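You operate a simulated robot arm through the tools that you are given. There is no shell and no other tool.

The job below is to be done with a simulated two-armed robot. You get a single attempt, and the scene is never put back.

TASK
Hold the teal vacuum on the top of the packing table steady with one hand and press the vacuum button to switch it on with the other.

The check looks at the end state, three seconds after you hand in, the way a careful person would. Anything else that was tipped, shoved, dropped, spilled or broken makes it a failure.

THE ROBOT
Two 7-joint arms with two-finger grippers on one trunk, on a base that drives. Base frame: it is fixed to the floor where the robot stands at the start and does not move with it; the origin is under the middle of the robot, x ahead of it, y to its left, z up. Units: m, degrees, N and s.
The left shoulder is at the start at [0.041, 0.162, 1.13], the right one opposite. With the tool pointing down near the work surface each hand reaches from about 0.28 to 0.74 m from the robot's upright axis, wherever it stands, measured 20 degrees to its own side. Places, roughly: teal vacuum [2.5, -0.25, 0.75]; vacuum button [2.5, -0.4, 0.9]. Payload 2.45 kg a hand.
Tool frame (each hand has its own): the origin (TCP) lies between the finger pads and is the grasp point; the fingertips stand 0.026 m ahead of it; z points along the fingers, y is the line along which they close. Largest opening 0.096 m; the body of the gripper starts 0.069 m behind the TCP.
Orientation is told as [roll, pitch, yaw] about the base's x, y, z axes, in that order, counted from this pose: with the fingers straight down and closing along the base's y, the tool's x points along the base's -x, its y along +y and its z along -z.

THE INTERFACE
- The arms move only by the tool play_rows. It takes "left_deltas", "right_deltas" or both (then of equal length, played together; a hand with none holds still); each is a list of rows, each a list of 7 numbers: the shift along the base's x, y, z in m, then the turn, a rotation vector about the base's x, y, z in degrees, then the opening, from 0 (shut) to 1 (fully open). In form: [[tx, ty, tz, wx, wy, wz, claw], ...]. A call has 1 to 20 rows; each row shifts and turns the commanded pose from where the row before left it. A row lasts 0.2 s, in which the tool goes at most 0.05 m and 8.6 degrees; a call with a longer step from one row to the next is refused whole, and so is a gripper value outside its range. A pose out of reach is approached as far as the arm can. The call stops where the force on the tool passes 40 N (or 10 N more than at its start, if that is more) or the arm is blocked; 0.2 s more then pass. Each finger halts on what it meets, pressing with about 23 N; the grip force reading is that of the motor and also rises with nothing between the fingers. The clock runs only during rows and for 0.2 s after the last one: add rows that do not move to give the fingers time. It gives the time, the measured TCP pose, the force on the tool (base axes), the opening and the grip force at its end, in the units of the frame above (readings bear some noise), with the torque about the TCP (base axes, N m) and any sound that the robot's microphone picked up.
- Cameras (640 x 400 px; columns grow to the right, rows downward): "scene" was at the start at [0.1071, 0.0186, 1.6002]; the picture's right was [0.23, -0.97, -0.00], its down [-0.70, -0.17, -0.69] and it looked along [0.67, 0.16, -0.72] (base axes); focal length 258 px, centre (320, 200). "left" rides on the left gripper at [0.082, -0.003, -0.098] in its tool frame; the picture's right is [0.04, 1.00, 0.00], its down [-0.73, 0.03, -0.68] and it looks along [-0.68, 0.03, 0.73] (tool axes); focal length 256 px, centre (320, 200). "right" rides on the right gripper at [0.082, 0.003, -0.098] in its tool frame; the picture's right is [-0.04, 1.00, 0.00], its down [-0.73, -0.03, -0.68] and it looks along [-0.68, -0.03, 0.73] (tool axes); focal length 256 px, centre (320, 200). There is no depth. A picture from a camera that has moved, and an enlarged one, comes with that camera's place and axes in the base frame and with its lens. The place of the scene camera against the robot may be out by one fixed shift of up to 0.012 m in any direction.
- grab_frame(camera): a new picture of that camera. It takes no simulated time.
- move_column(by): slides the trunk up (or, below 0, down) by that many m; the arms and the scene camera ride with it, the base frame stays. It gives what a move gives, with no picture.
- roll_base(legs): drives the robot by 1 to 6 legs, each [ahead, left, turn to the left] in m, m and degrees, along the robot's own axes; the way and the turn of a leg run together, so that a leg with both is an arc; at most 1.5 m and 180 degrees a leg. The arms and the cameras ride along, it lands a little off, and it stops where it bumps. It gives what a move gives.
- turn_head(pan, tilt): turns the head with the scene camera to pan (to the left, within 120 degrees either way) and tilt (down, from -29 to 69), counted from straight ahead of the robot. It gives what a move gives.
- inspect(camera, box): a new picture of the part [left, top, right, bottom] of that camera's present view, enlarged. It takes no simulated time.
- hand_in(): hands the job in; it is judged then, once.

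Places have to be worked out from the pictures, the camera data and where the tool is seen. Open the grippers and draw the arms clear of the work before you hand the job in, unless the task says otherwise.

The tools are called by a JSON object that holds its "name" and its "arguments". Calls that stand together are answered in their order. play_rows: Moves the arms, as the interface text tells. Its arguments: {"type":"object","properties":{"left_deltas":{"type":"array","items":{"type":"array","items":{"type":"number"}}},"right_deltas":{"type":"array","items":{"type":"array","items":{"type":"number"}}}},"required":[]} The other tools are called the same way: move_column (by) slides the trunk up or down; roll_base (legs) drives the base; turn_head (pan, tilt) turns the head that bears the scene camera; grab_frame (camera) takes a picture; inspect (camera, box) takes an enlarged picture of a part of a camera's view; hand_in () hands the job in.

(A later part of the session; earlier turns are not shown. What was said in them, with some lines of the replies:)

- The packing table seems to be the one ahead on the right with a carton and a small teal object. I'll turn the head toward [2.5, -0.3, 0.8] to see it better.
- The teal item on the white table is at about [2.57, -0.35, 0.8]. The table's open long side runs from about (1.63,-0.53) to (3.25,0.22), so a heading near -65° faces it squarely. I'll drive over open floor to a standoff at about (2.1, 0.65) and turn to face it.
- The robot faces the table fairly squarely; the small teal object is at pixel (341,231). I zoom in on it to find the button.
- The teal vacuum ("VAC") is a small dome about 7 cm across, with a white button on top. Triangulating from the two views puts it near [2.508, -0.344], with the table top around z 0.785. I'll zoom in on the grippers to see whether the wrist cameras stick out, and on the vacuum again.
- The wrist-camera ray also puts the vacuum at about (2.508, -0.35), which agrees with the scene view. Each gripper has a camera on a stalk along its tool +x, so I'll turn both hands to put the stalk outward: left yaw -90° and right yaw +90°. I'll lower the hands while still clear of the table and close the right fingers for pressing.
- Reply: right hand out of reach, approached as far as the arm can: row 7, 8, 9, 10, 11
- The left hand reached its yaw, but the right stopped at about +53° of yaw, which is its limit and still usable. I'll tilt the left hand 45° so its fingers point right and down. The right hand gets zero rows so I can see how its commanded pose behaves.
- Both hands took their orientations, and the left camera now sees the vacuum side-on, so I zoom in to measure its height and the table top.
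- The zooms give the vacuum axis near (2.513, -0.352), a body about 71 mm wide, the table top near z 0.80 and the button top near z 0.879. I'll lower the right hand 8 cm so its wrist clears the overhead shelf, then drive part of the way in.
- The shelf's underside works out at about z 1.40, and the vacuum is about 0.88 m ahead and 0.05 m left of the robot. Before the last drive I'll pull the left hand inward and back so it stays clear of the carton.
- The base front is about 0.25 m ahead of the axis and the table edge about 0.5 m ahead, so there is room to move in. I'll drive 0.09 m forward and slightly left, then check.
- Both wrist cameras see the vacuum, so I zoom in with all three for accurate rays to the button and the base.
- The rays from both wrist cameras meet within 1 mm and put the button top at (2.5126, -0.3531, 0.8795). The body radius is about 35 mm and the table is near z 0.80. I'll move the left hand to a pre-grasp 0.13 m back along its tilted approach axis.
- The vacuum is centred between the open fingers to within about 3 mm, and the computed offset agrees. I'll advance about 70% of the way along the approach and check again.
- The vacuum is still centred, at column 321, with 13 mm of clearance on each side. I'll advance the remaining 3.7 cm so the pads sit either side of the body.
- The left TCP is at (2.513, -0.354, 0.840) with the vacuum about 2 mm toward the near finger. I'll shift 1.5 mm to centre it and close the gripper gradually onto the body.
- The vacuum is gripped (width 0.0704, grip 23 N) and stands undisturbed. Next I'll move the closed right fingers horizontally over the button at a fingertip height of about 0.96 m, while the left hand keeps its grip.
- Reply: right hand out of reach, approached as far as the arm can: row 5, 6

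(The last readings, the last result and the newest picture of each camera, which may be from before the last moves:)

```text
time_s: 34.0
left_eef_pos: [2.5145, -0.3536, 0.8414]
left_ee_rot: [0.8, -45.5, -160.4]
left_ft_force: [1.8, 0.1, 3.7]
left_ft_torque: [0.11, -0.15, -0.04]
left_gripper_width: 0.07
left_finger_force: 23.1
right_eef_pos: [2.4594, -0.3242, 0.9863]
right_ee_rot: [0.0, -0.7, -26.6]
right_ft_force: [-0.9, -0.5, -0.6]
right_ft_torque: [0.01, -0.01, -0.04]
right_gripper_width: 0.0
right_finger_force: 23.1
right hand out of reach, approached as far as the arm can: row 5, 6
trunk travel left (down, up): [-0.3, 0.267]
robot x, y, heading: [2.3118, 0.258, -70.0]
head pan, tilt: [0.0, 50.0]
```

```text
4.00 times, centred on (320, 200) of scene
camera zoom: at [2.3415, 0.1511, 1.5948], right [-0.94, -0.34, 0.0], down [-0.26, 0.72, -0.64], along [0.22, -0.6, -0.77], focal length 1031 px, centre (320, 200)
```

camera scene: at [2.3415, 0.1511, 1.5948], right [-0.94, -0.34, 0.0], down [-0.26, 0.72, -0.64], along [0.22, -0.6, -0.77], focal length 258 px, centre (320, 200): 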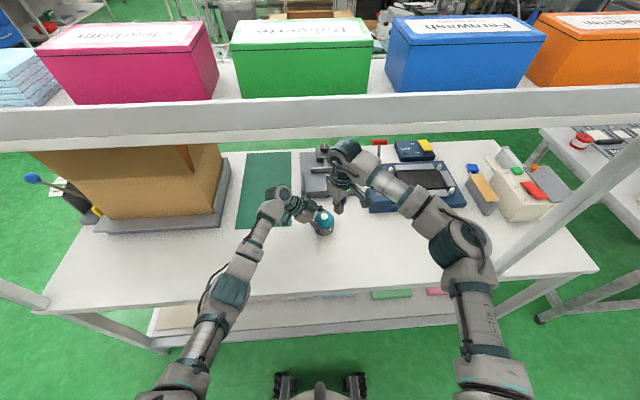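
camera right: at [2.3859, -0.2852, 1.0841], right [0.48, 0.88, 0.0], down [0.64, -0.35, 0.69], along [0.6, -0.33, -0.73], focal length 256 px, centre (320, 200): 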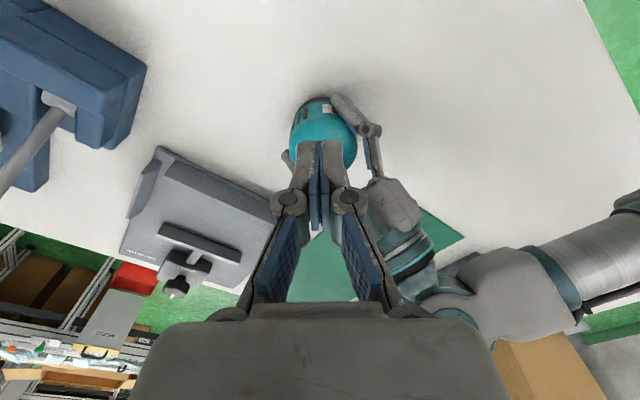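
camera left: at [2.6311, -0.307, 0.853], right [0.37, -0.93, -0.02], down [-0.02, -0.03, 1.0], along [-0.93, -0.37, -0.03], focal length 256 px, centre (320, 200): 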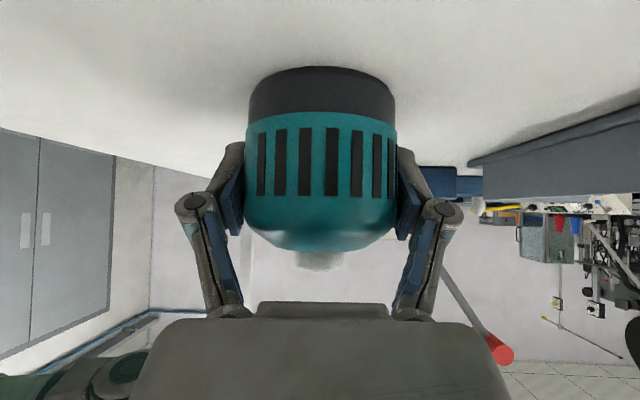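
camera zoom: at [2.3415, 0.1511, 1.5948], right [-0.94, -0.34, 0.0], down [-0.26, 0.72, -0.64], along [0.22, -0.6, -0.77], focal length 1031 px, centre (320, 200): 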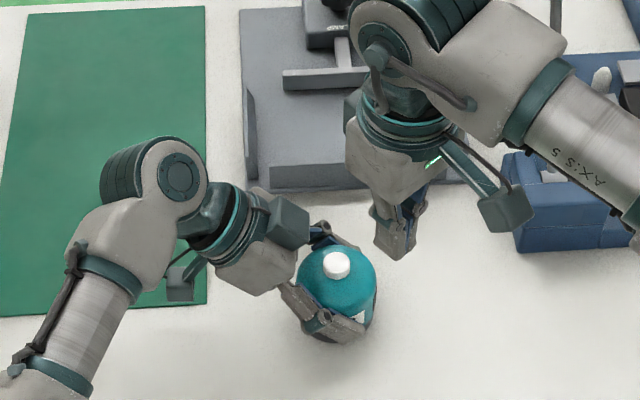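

The right arm hit its wrist limit at x=2.459 because of the yaw. The left gripper also has a box on its upper side near the button axis, so the right hand should lean right. I'll turn its yaw back to about -65° and tilt it 20°, backing 3 cm to the right while doing so.

{"name": "play_rows", "arguments": {"left_deltas": [[0, 0, 0, 0, 0, 0, 0.6], [0, 0, 0, 0, 0, 0, 0.6], [0, 0, 0, 0, 0, 0, 0.6], [0, 0, 0, 0, 0, 0, 0.6], [0, 0, 0, 0, 0, 0, 0.6], [0, 0, 0, 0, 0, 0, 0.6], [0, 0, 0, 0, 0, 0, 0.6], [0, 0, 0, 0, 0, 0, 0.6]], "right_deltas": [[-0.0056, -0.002, 0.002, 0, 0, -7.7, 0], [-0.0056, -0.002, 0.002, 0, 0, -7.7, 0], [-0.0056, -0.002, 0.002, 0, 0, -7.7, 0], [-0.0056, -0.002, 0.002, 0, 0, -7.7, 0], [-0.0056, -0.002, 0.002, 0, 0, -7.7, 0], [0, 0, 0, 2.82, -6.04, 0, 0], [0, 0, 0, 2.82, -6.04, 0, 0], [0, 0, 0, 2.82, -6.04, 0, 0]]}}

{"name": "grab_frame", "arguments": {"camera": "right"}}

{"name": "inspect", "arguments": {"camera": "scene", "box": [240, 130, 432, 250]}}

```text
time_s: 35.8
left_eef_pos: [2.5133, -0.3533, 0.8409]
left_ee_rot: [0.8, -45.4, -160.4]
left_ft_force: [1.3, -0.2, 4.1]
left_ft_torque: [-0.01, 0.1, 0.02]
left_gripper_width: 0.07
left_finger_force: 23.3
right_eef_pos: [2.4279, -0.3339, 0.9972]
right_ee_rot: [20.0, -0.6, -65.2]
right_ft_force: [0.7, 0.0, -0.2]
right_ft_torque: [-0.03, -0.02, 0.0]
right_gripper_width: 0.0
right_finger_force: 22.8
trunk travel left (down, up): [-0.3, 0.267]
robot x, y, heading: [2.307, 0.2568, -70.3]
head pan, tilt: [0.0, 50.0]
```

```text
taken
camera right: at [2.365, -0.2714, 1.0902], right [0.87, 0.36, 0.34], down [0.07, -0.77, 0.64], along [0.49, -0.53, -0.69], focal length 256 px, centre (320, 200)
```

right: 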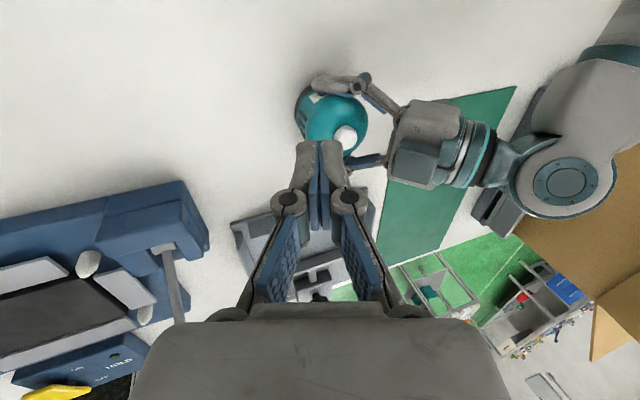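

```text
3.33 times, centred on (336, 190) of scene
camera zoom: at [2.3402, 0.151, 1.5948], right [-0.94, -0.34, 0.0], down [-0.26, 0.72, -0.64], along [0.22, -0.6, -0.77], focal length 859 px, centre (267, 233)
```

zoom: 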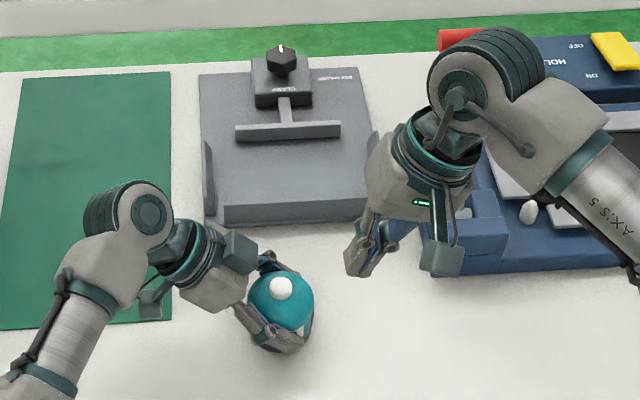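

The right hand is now leaning right. Before approaching I want to measure the box on the left gripper, so I zoom in with the right camera and the scene camera.

{"name": "inspect", "arguments": {"camera": "right", "box": [280, 60, 500, 220]}}

{"name": "inspect", "arguments": {"camera": "scene", "box": [288, 180, 352, 240]}}

```text
2.50 times, centred on (390, 140) of right
camera zoom: at [2.365, -0.2714, 1.0902], right [0.87, 0.36, 0.34], down [0.07, -0.77, 0.64], along [0.49, -0.53, -0.69], focal length 640 px, centre (145, 350)
```

zoom: 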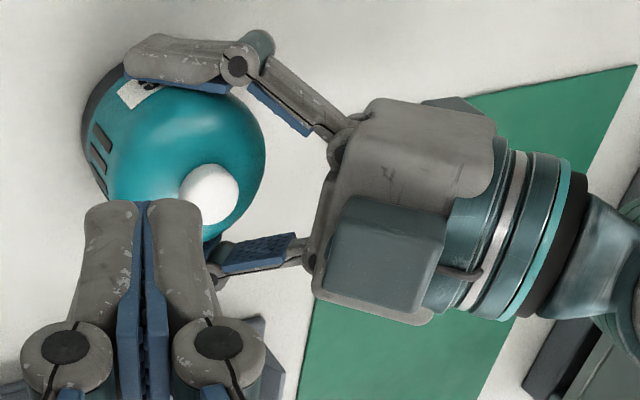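

```text
6.67 times, centred on (320, 210) of scene
camera zoom: at [2.3402, 0.151, 1.5948], right [-0.94, -0.34, 0.0], down [-0.26, 0.72, -0.64], along [0.22, -0.6, -0.77], focal length 1719 px, centre (320, 133)
```

zoom: 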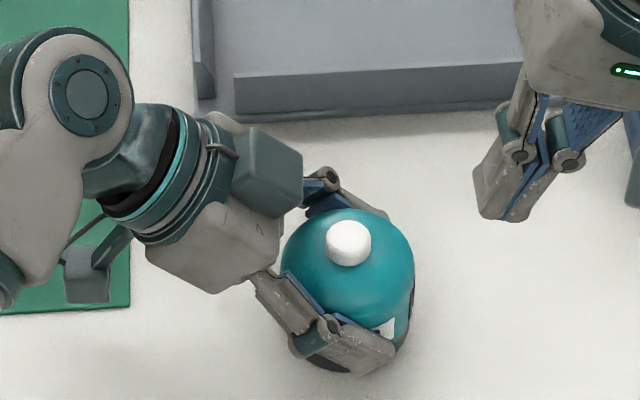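

Triangulation puts the box's nearest edge 27 mm left of the button axis at z 0.927, sloping away above that. The leaning right fingers will clear it by more than 1 cm. I'll move the right hand over the button and down to about 4 cm above it.

{"name": "play_rows", "arguments": {"left_deltas": [[0, 0, 0, 0, 0, 0, 0.6], [0, 0, 0, 0, 0, 0, 0.6], [0, 0, 0, 0, 0, 0, 0.6], [0, 0, 0, 0, 0, 0, 0.6], [0, 0, 0, 0, 0, 0, 0.6], [0, 0, 0, 0, 0, 0, 0.6], [0, 0, 0, 0, 0, 0, 0.6], [0, 0, 0, 0, 0, 0, 0.6]], "right_deltas": [[0.0208, -0.0049, 0, 0, 0, 0, 0], [0.0208, -0.0049, 0, 0, 0, 0, 0], [0.0208, -0.0048, 0, 0, 0, 0, 0], [0.0207, -0.0048, 0, 0, 0, 0, 0], [0, 0, -0.017, 0, 0, 0, 0], [0, 0, -0.017, 0, 0, 0, 0], [0, 0, -0.016, 0, 0, 0, 0], [0, 0, 0, 0, 0, 0, 0]]}}

{"name": "grab_frame", "arguments": {"camera": "right"}}

{"name": "inspect", "arguments": {"camera": "scene", "box": [240, 130, 400, 250]}}

{"name": "grab_frame", "arguments": {"camera": "left"}}

```text
time_s: 37.6
left_eef_pos: [2.5141, -0.3532, 0.8409]
left_ee_rot: [0.7, -45.5, -160.4]
left_ft_force: [-0.4, 1.2, 3.8]
left_ft_torque: [0.09, 0.04, -0.01]
left_gripper_width: 0.0704
left_finger_force: 22.7
right_eef_pos: [2.5128, -0.3537, 0.9471]
right_ee_rot: [20.0, -0.7, -65.4]
right_ft_force: [0.0, 0.1, -0.2]
right_ft_torque: [0.01, 0.0, 0.03]
right_gripper_width: 0.0
right_finger_force: 22.9
trunk travel left (down, up): [-0.3, 0.267]
robot x, y, heading: [2.3126, 0.2621, -70.3]
head pan, tilt: [0.0, 50.0]
```

```text
taken
camera right: at [2.4496, -0.2918, 1.0411], right [0.87, 0.36, 0.34], down [0.07, -0.77, 0.64], along [0.49, -0.53, -0.69], focal length 256 px, centre (320, 200)
```

right: 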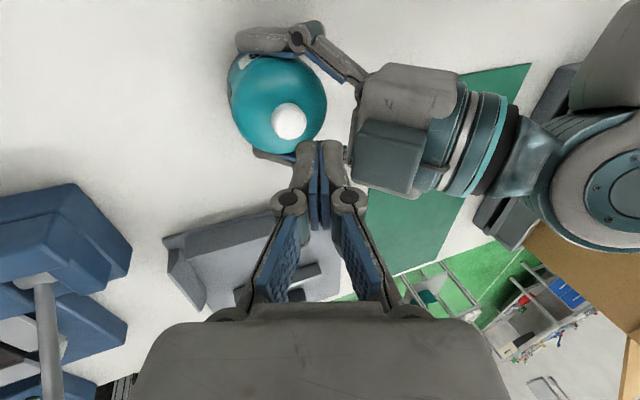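

```text
3.33 times, centred on (320, 190) of scene
camera zoom: at [2.3415, 0.1513, 1.5948], right [-0.94, -0.34, 0.0], down [-0.26, 0.72, -0.64], along [0.22, -0.6, -0.77], focal length 859 px, centre (320, 233)
```

zoom: 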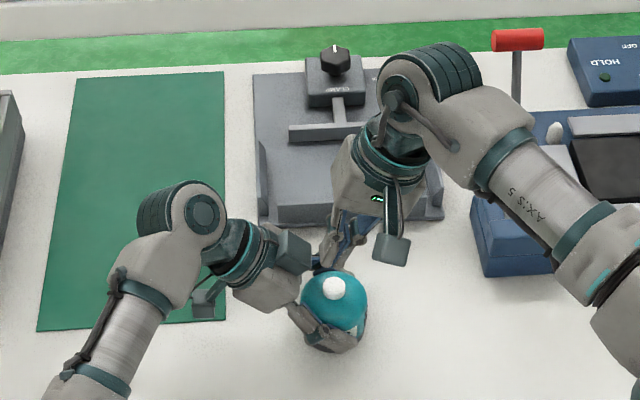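

```text
taken
camera left: at [2.6308, -0.3069, 0.853], right [0.37, -0.93, -0.02], down [-0.02, -0.03, 1.0], along [-0.93, -0.37, -0.03], focal length 256 px, centre (320, 200)
```

left: 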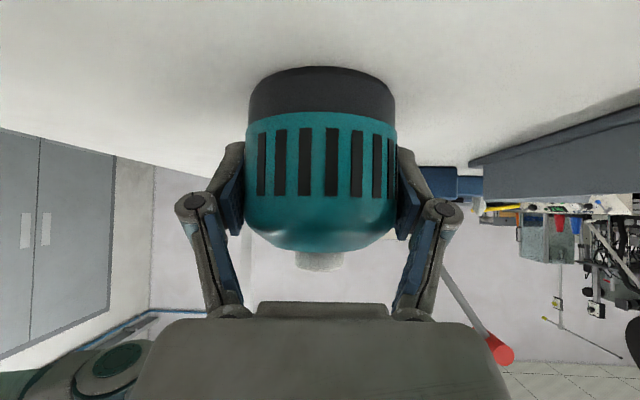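

The right fingertips are about 4 cm above the button and within 2 mm of its centre. I'll descend to just above contact first.

{"name": "play_rows", "arguments": {"left_deltas": [[0, 0, 0, 0, 0, 0, 0.6], [0, 0, 0, 0, 0, 0, 0.6], [0, 0, 0, 0, 0, 0, 0.6], [0, 0, 0, 0, 0, 0, 0.6]], "right_deltas": [[0, 0.0005, -0.01, 0, 0, 0, 0], [0, 0.0005, -0.01, 0, 0, 0, 0], [0, 0, -0.008, 0, 0, 0, 0], [0, 0, -0.005, 0, 0, 0, 0]]}}

{"name": "inspect", "arguments": {"camera": "right", "box": [220, 40, 420, 200]}}

{"name": "inspect", "arguments": {"camera": "scene", "box": [288, 180, 352, 240]}}

{"name": "inspect", "arguments": {"camera": "left", "box": [260, 200, 380, 310]}}

```text
time_s: 38.6
left_eef_pos: [2.5133, -0.3517, 0.8415]
left_ee_rot: [0.6, -45.5, -160.6]
left_ft_force: [1.0, 0.0, 3.8]
left_ft_torque: [0.1, -0.03, -0.02]
left_gripper_width: 0.0703
left_finger_force: 22.6
right_eef_pos: [2.512, -0.3524, 0.9147]
right_ee_rot: [19.8, -0.8, -65.4]
right_ft_force: [0.2, 0.0, 0.0]
right_ft_torque: [0.03, -0.01, 0.03]
right_gripper_width: 0.0
right_finger_force: 23.2
trunk travel left (down, up): [-0.3, 0.267]
robot x, y, heading: [2.3129, 0.2596, -70.4]
head pan, tilt: [0.0, 50.0]
```

```text
2.50 times, centred on (320, 120) of right
camera zoom: at [2.4481, -0.2902, 1.008], right [0.87, 0.36, 0.34], down [0.07, -0.77, 0.64], along [0.49, -0.53, -0.69], focal length 640 px, centre (320, 400)
```

zoom: 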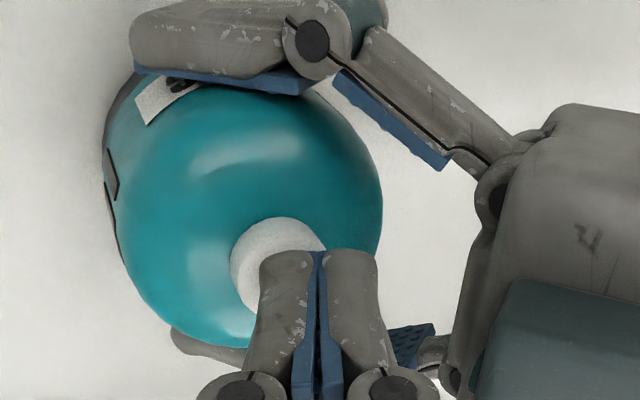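

```text
6.67 times, centred on (320, 210) of scene
camera zoom: at [2.3418, 0.1513, 1.5948], right [-0.94, -0.34, 0.0], down [-0.26, 0.72, -0.64], along [0.22, -0.6, -0.77], focal length 1719 px, centre (320, 133)
```

zoom: 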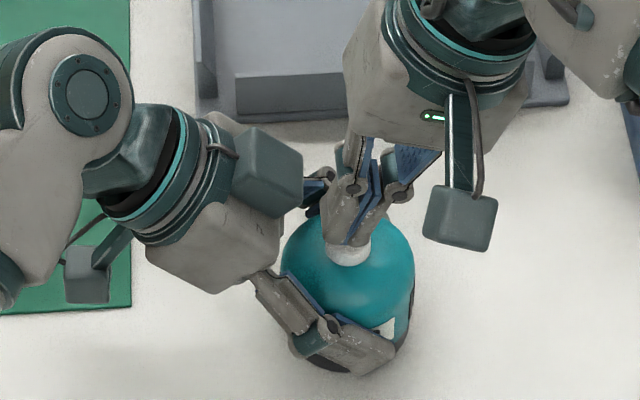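

```text
3.64 times, centred on (320, 255) of left
camera zoom: at [2.6308, -0.3069, 0.8529], right [0.37, -0.93, -0.02], down [-0.02, -0.03, 1.0], along [-0.93, -0.37, -0.03], focal length 931 px, centre (320, 0)
```

zoom: 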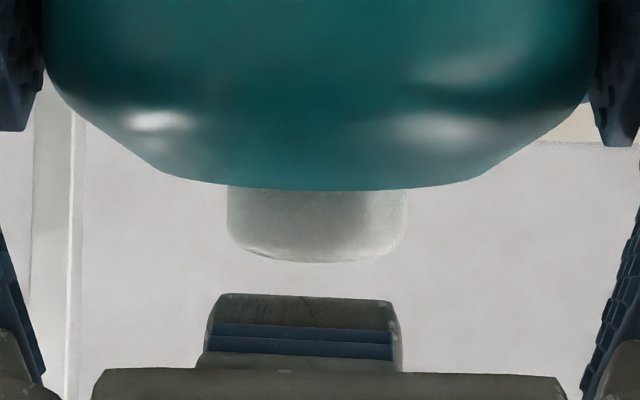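

From the left camera the fingertips sit about 5 mm above the button and within 2 mm of centre. I'll press down slowly in 1.5 mm rows, watching the force and the microphone.

{"name": "play_rows", "arguments": {"left_deltas": [[0, 0, 0, 0, 0, 0, 0.6], [0, 0, 0, 0, 0, 0, 0.6], [0, 0, 0, 0, 0, 0, 0.6], [0, 0, 0, 0, 0, 0, 0.6], [0, 0, 0, 0, 0, 0, 0.6], [0, 0, 0, 0, 0, 0, 0.6]], "right_deltas": [[0, 0, -0.0015, 0, 0, 0, 0], [0, 0, -0.0015, 0, 0, 0, 0], [0, 0, -0.0015, 0, 0, 0, 0], [0, 0, -0.0015, 0, 0, 0, 0], [0, 0, -0.0015, 0, 0, 0, 0], [0, 0, -0.0015, 0, 0, 0, 0]]}}

{"name": "inspect", "arguments": {"camera": "left", "box": [260, 200, 380, 310]}}

```text
time_s: 40.0
left_eef_pos: [2.5132, -0.3512, 0.8417]
left_ee_rot: [0.7, -45.4, -160.6]
left_ft_force: [0.4, 1.0, 2.4]
left_ft_torque: [0.07, 0.0, -0.02]
left_gripper_width: 0.0702
left_finger_force: 23.0
right_eef_pos: [2.5124, -0.3501, 0.9061]
right_ee_rot: [19.7, -0.7, -65.4]
right_ft_force: [0.7, 0.8, 1.5]
right_ft_torque: [0.02, -0.03, 0.03]
right_gripper_width: 0.0002
right_finger_force: 23.0
trunk travel left (down, up): [-0.3, 0.267]
robot x, y, heading: [2.3073, 0.2594, -70.2]
head pan, tilt: [0.0, 50.0]
```

```text
3.64 times, centred on (320, 255) of left
camera zoom: at [2.6308, -0.3069, 0.8529], right [0.37, -0.93, -0.02], down [-0.02, -0.03, 1.0], along [-0.93, -0.37, -0.03], focal length 931 px, centre (320, 0)
```

zoom: 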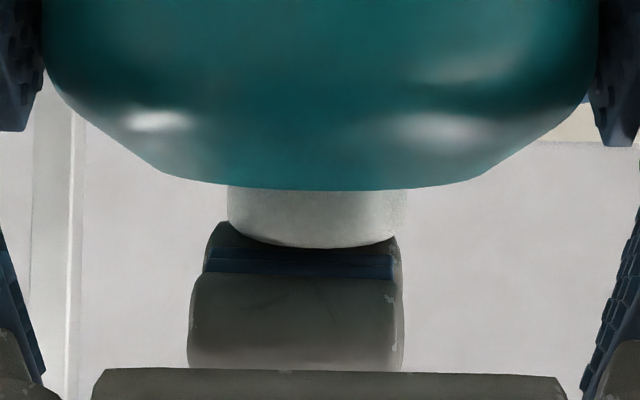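

The fingertips touch the button and have pushed it in about 2 mm, with a light force of about 1.5 N and no sound yet. I'll continue pressing.

{"name": "play_rows", "arguments": {"left_deltas": [[0, 0, 0, 0, 0, 0, 0.6], [0, 0, 0, 0, 0, 0, 0.6], [0, 0, 0, 0, 0, 0, 0.6]], "right_deltas": [[0, 0, -0.0015, 0, 0, 0, 0], [0, 0, -0.0015, 0, 0, 0, 0], [0, 0, 0, 0, 0, 0, 0]]}}

{"name": "inspect", "arguments": {"camera": "left", "box": [260, 200, 380, 310]}}

```text
time_s: 40.8
left_eef_pos: [2.5131, -0.3528, 0.8402]
left_ee_rot: [0.7, -45.5, -160.7]
left_ft_force: [0.7, 0.4, 2.5]
left_ft_torque: [0.02, 0.03, -0.01]
left_gripper_width: 0.07
left_finger_force: 23.2
right_eef_pos: [2.5118, -0.3526, 0.9031]
right_ee_rot: [19.8, -0.6, -65.4]
right_ft_force: [-0.2, -0.6, 1.1]
right_ft_torque: [0.01, -0.02, 0.05]
right_gripper_width: 0.0
right_finger_force: 22.7
trunk travel left (down, up): [-0.3, 0.267]
robot x, y, heading: [2.3151, 0.2598, -70.4]
head pan, tilt: [0.0, 50.0]
heard: click
```

```text
3.64 times, centred on (320, 255) of left
camera zoom: at [2.6308, -0.3069, 0.8529], right [0.37, -0.93, -0.02], down [-0.02, -0.03, 1.0], along [-0.93, -0.37, -0.03], focal length 931 px, centre (320, 0)
```

zoom: 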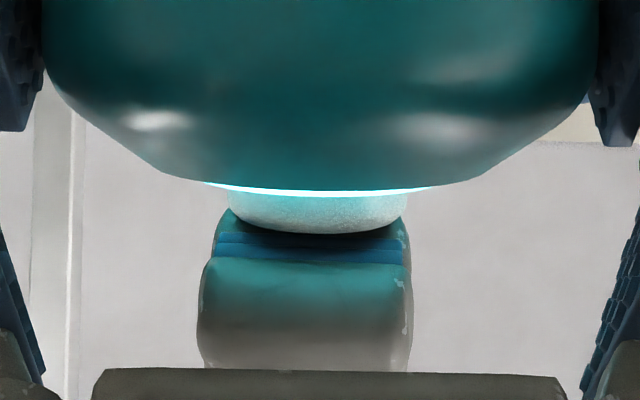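

A click was heard and a glowing ring has lit under the button, so the vacuum is on. I'll lift the right hand straight up off the button, then check the ring stays lit.

{"name": "play_rows", "arguments": {"left_deltas": [[0, 0, 0, 0, 0, 0, 0.6], [0, 0, 0, 0, 0, 0, 0.6], [0, 0, 0, 0, 0, 0, 0.6], [0, 0, 0, 0, 0, 0, 0.6], [0, 0, 0, 0, 0, 0, 0.6], [0, 0, 0, 0, 0, 0, 0.6], [0, 0, 0, 0, 0, 0, 0.6]], "right_deltas": [[0, 0, 0.005, 0, 0, 0, 0], [0, 0, 0.008, 0, 0, 0, 0], [0, 0, 0.015, 0, 0, 0, 0], [0, 0, 0.02, 0, 0, 0, 0], [0, 0, 0.02, 0, 0, 0, 0], [0, 0, 0.02, 0, 0, 0, 0], [0, 0, 0, 0, 0, 0, 0]]}}

{"name": "inspect", "arguments": {"camera": "left", "box": [260, 200, 380, 310]}}

{"name": "inspect", "arguments": {"camera": "scene", "box": [240, 130, 400, 250]}}

{"name": "grab_frame", "arguments": {"camera": "right"}}

```text
time_s: 42.4
left_eef_pos: [2.5136, -0.352, 0.8417]
left_ee_rot: [0.7, -45.5, -160.6]
left_ft_force: [0.1, 0.6, 2.6]
left_ft_torque: [0.06, -0.01, 0.06]
left_gripper_width: 0.0701
left_finger_force: 22.9
right_eef_pos: [2.5124, -0.3501, 0.9884]
right_ee_rot: [19.9, -0.6, -65.4]
right_ft_force: [0.3, 0.1, -0.5]
right_ft_torque: [0.01, 0.02, 0.01]
right_gripper_width: 0.0001
right_finger_force: 23.0
trunk travel left (down, up): [-0.3, 0.267]
robot x, y, heading: [2.3095, 0.2571, -70.2]
head pan, tilt: [0.0, 50.0]
```

```text
3.64 times, centred on (320, 255) of left
camera zoom: at [2.6308, -0.307, 0.8529], right [0.37, -0.93, -0.02], down [-0.02, -0.03, 1.0], along [-0.93, -0.37, -0.03], focal length 931 px, centre (320, 0)
```

zoom: 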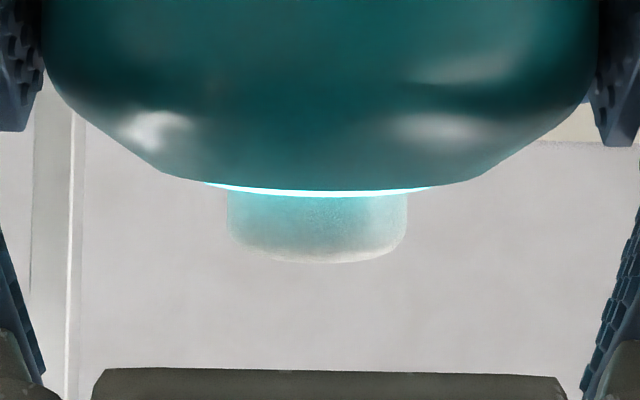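

```text
3.33 times, centred on (320, 190) of scene
camera zoom: at [2.3418, 0.1511, 1.5948], right [-0.94, -0.34, 0.0], down [-0.26, 0.72, -0.64], along [0.22, -0.6, -0.77], focal length 859 px, centre (320, 233)
```

zoom: 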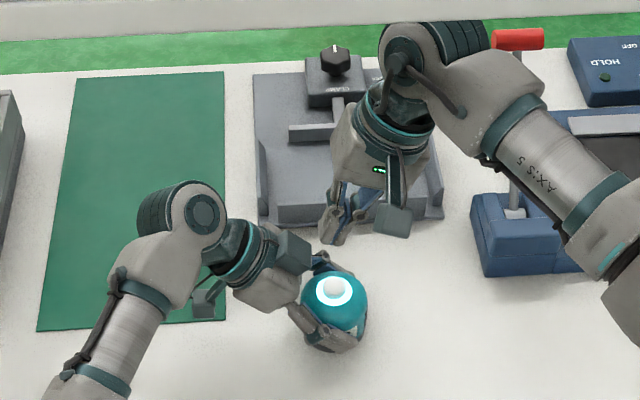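

```text
taken
camera right: at [2.4492, -0.2886, 1.0813], right [0.87, 0.36, 0.34], down [0.07, -0.77, 0.64], along [0.49, -0.53, -0.69], focal length 256 px, centre (320, 200)
```

right: 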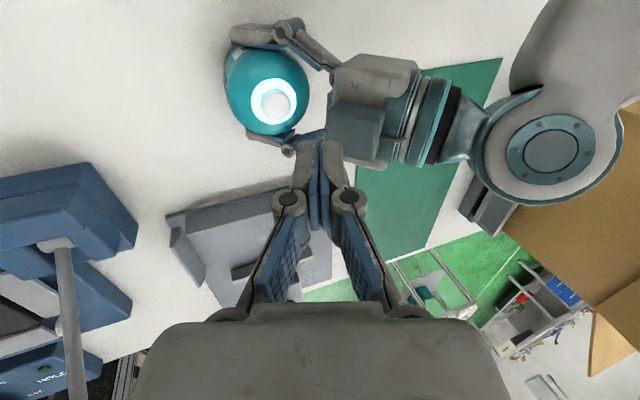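

The ring stays lit after release. I'll withdraw the right hand to the right and back, clear of the vacuum.

{"name": "play_rows", "arguments": {"left_deltas": [[0, 0, 0, 0, 0, 0, 0.6], [0, 0, 0, 0, 0, 0, 0.6], [0, 0, 0, 0, 0, 0, 0.6], [0, 0, 0, 0, 0, 0, 0.6], [0, 0, 0, 0, 0, 0, 0.6], [0, 0, 0, 0, 0, 0, 0.6]], "right_deltas": [[-0.028, -0.005, 0, 0, 0, 0, 0], [-0.028, -0.005, 0, 0, 0, 0, 0], [-0.028, 0.005, 0, 0, 0, 0, 0], [-0.028, 0.02, 0, 0, 0, 0, 0], [-0.02, 0.03, 0, 0, 0, 0, 0], [-0.02, 0.03, 0, 0, 0, 0, 0]]}}

{"name": "grab_frame", "arguments": {"camera": "scene"}}

```text
time_s: 43.8
left_eef_pos: [2.5132, -0.3524, 0.8422]
left_ee_rot: [0.7, -45.4, -160.6]
left_ft_force: [1.0, 1.5, 2.4]
left_ft_torque: [-0.01, 0.09, 0.0]
left_gripper_width: 0.0702
left_finger_force: 22.8
right_eef_pos: [2.356, -0.2744, 0.9908]
right_ee_rot: [19.9, -0.7, -65.4]
right_ft_force: [0.1, 0.4, -0.4]
right_ft_torque: [-0.01, 0.01, 0.03]
right_gripper_width: 0.0003
right_finger_force: 22.3
trunk travel left (down, up): [-0.3, 0.267]
robot x, y, heading: [2.3105, 0.2601, -70.0]
head pan, tilt: [0.0, 50.0]
```

```text
taken
camera scene: at [2.3388, 0.1516, 1.5949], right [-0.94, -0.34, 0.0], down [-0.26, 0.72, -0.64], along [0.22, -0.6, -0.77], focal length 258 px, centre (320, 200)
```

scene: 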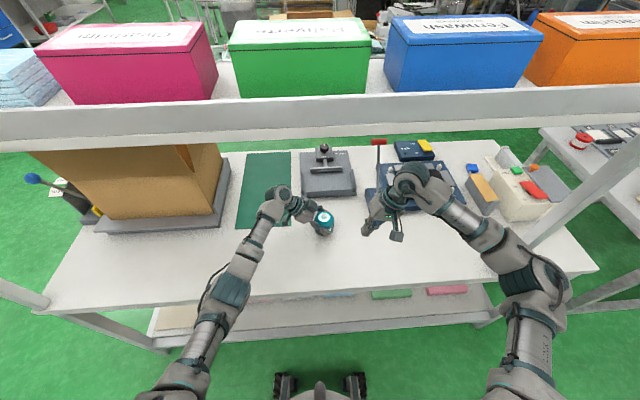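

The right hand is clear. I'll open the left gripper gradually in place and let it settle.

{"name": "play_rows", "arguments": {"left_deltas": [[0, 0, 0, 0, 0, 0, 0.74], [0, 0, 0, 0, 0, 0, 0.8], [0, 0, 0, 0, 0, 0, 0.88], [0, 0, 0, 0, 0, 0, 0.95], [0, 0, 0, 0, 0, 0, 1], [0, 0, 0, 0, 0, 0, 1]]}}

{"name": "grab_frame", "arguments": {"camera": "left"}}

```text
time_s: 45.2
left_eef_pos: [2.5124, -0.3534, 0.8406]
left_ee_rot: [0.6, -45.4, -160.5]
left_ft_force: [0.0, 0.5, -0.1]
left_ft_torque: [-0.03, 0.02, 0.01]
left_gripper_width: 0.0961
left_finger_force: 0.1
right_eef_pos: [2.3576, -0.2755, 0.9904]
right_ee_rot: [19.8, -0.5, -65.4]
right_ft_force: [0.4, -0.1, 0.1]
right_ft_torque: [-0.01, 0.03, -0.02]
right_gripper_width: 0.0
right_finger_force: 23.3
trunk travel left (down, up): [-0.3, 0.267]
robot x, y, heading: [2.3105, 0.2575, -70.3]
head pan, tilt: [0.0, 50.0]
```

```text
taken
camera left: at [2.6299, -0.3074, 0.8528], right [0.37, -0.93, -0.02], down [-0.02, -0.03, 1.0], along [-0.93, -0.37, -0.03], focal length 256 px, centre (320, 200)
```

left: 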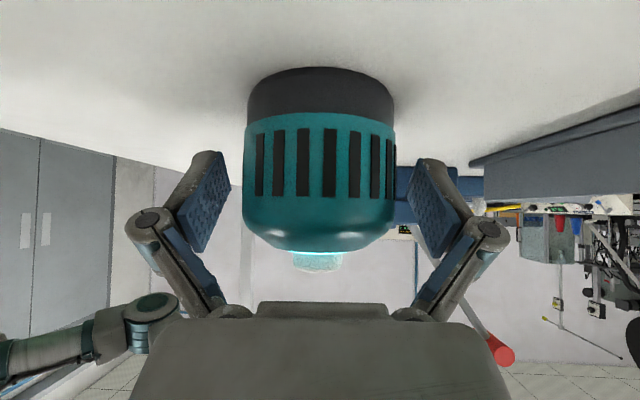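

The left gripper is fully open with even gaps, and the vacuum is free and upright. I'll retreat along the approach axis, then pull the hand back toward the robot.

{"name": "play_rows", "arguments": {"left_deltas": [[0.0124, 0.0044, 0.0131, 0, 0, 0, 1], [0.0124, 0.0044, 0.0131, 0, 0, 0, 1], [0.0124, 0.0044, 0.0131, 0, 0, 0, 1], [0.0124, 0.0044, 0.0131, 0, 0, 0, 1], [0.0124, 0.0044, 0.0131, 0, 0, 0, 1], [0.0124, 0.0044, 0.0131, 0, 0, 0, 1], [0.0124, 0.0044, 0.0131, 0, 0, 0, 1], [0, 0.034, 0.01, 0, 0, 0, 1], [0, 0.034, 0.01, 0, 0, 0, 1], [0, 0.034, 0.01, 0, 0, 0, 1], [0, 0.034, 0.01, 0, 0, 0, 1], [0, 0.034, 0.01, 0, 0, 0, 1], [0, 0.034, 0.01, 0, 0, 0, 1]]}}

{"name": "grab_frame", "arguments": {"camera": "scene"}}

{"name": "inspect", "arguments": {"camera": "scene", "box": [280, 185, 376, 245]}}

```text
time_s: 48.0
left_eef_pos: [2.5988, -0.1146, 0.9963]
left_ee_rot: [0.8, -45.5, -160.5]
left_ft_force: [0.1, 0.7, 0.5]
left_ft_torque: [-0.03, -0.03, 0.03]
left_gripper_width: 0.0958
left_finger_force: 0.1
right_eef_pos: [2.3599, -0.2726, 0.9916]
right_ee_rot: [19.8, -0.7, -65.4]
right_ft_force: [0.5, -0.2, 0.4]
right_ft_torque: [0.0, -0.02, -0.02]
right_gripper_width: 0.0
right_finger_force: 23.2
trunk travel left (down, up): [-0.3, 0.267]
robot x, y, heading: [2.311, 0.2605, -70.2]
head pan, tilt: [0.0, 50.0]
```

```text
taken
camera scene: at [2.3418, 0.1541, 1.595], right [-0.94, -0.34, 0.0], down [-0.26, 0.72, -0.64], along [0.22, -0.6, -0.77], focal length 258 px, centre (320, 200)
```

scene: 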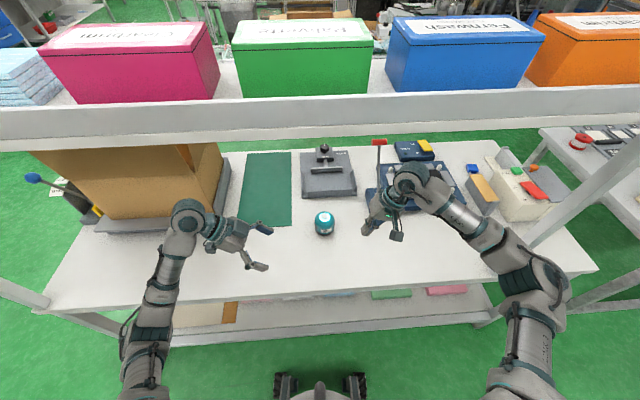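

```text
6.67 times, centred on (328, 215) of scene
camera zoom: at [2.3418, 0.1541, 1.595], right [-0.94, -0.34, 0.0], down [-0.26, 0.72, -0.64], along [0.22, -0.6, -0.77], focal length 1719 px, centre (267, 100)
```

zoom: 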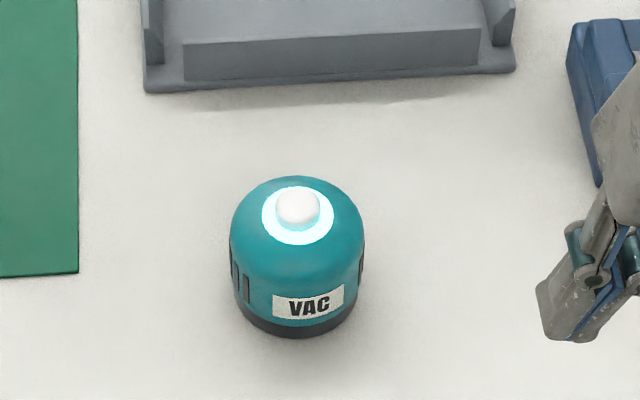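

The vacuum is upright in its place with its ring lit, and nothing else has moved. I'll open the right gripper in free space, then back the robot straight away from the table along the way it came in.

{"name": "play_rows", "arguments": {"right_deltas": [[-0.01, 0.028, 0.005, 0, 0, 0, 0.3], [-0.01, 0.028, 0.005, 0, 0, 0, 0.6], [-0.01, 0.028, 0.005, 0, 0, 0, 1], [0, 0, 0, 0, 0, 0, 1], [0, 0, 0, 0, 0, 0, 1]]}}

{"name": "roll_base", "arguments": {"legs": [[-0.35, 0, 0]]}}

{"name": "turn_head", "arguments": {"pan": 0, "tilt": 38}}

{"name": "grab_frame", "arguments": {"camera": "scene"}}

{"name": "inspect", "arguments": {"camera": "scene", "box": [270, 170, 390, 260]}}

```text
time_s: 49.2
left_eef_pos: [2.5996, -0.1157, 0.9959]
left_ee_rot: [0.7, -45.5, -160.6]
left_ft_force: [-0.2, -0.4, 0.5]
left_ft_torque: [0.02, 0.03, 0.02]
left_gripper_width: 0.0958
left_finger_force: 0.1
right_eef_pos: [2.3288, -0.1896, 1.0071]
right_ee_rot: [19.9, -0.5, -65.4]
right_ft_force: [0.4, 1.2, 0.2]
right_ft_torque: [0.0, -0.03, 0.01]
right_gripper_width: 0.096
right_finger_force: 0.2
trunk travel left (down, up): [-0.3, 0.267]
robot x, y, heading: [2.3104, 0.2596, -70.0]
head pan, tilt: [0.0, 50.0]
```

```text
time_s: 51.5
left_eef_pos: [2.4784, 0.211, 0.9954]
left_ee_rot: [0.8, -45.5, -160.8]
left_ft_force: [0.7, 0.2, 0.6]
left_ft_torque: [-0.01, -0.04, 0.06]
left_gripper_width: 0.0959
left_finger_force: 0.0
right_eef_pos: [2.2103, 0.1402, 1.0066]
right_ee_rot: [19.9, -0.6, -65.8]
right_ft_force: [-1.3, -0.5, -0.4]
right_ft_torque: [-0.04, -0.03, 0.02]
right_gripper_width: 0.0961
right_finger_force: 0.1
trunk travel left (down, up): [-0.3, 0.267]
robot x, y, heading: [2.1933, 0.5864, -70.3]
head pan, tilt: [0.0, 50.0]
```

```text
time_s: 52.2
left_eef_pos: [2.478, 0.2139, 0.9981]
left_ee_rot: [1.0, -45.5, -161.0]
left_ft_force: [0.0, 0.2, 0.4]
left_ft_torque: [0.01, 0.02, 0.0]
left_gripper_width: 0.096
left_finger_force: 0.1
right_eef_pos: [2.2076, 0.1432, 1.0093]
right_ee_rot: [19.8, -0.8, -65.8]
right_ft_force: [0.5, -0.4, 1.0]
right_ft_torque: [0.01, -0.03, 0.03]
right_gripper_width: 0.0958
right_finger_force: 0.0
trunk travel left (down, up): [-0.3, 0.267]
robot x, y, heading: [2.1916, 0.5914, -70.6]
head pan, tilt: [0.0, 38.0]
```

```text
taken
camera scene: at [2.2254, 0.4731, 1.612], right [-0.94, -0.34, 0.0], down [-0.21, 0.58, -0.79], along [0.26, -0.74, -0.62], focal length 258 px, centre (320, 200)
```

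scene: 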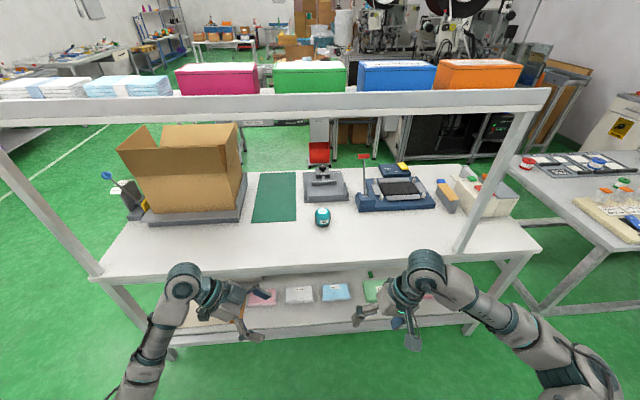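

```text
4.44 times, centred on (330, 215) of scene
camera zoom: at [2.2254, 0.4731, 1.612], right [-0.94, -0.34, 0.0], down [-0.21, 0.58, -0.79], along [0.26, -0.74, -0.62], focal length 1146 px, centre (276, 133)
```

zoom: 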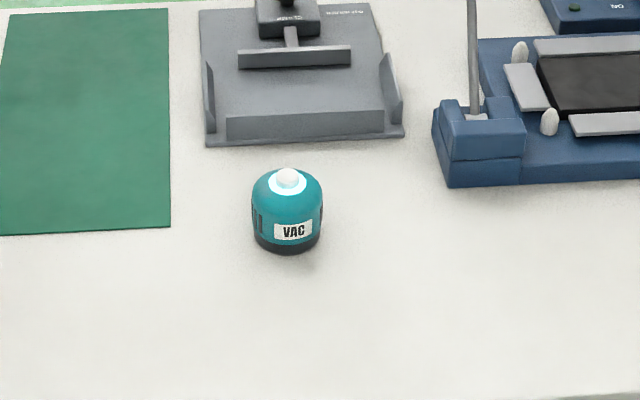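

The vacuum stands upright where it was, with its ring lit. Everything else is in place, both grippers are open, and the arms are clear of the table. I'm handing the job in.

{"name": "hand_in", "arguments": {}}

```text
The job is handed in.
```

The vacuum is switched on, and I've handed the job in. The left hand held it steady while the right hand pressed the button once.

- **Switched on:** there was a click at the press, and the ring around the button lit up. It was still lit in the last picture before I handed in.
- **Vacuum:** it is upright and in the same place on the packing table.
- **Surroundings:** nothing else in the pictures was tipped or moved, and the robot never bumped into anything.
- **Robot:** both grippers are open, and it has backed away so the arms are clear of the table.
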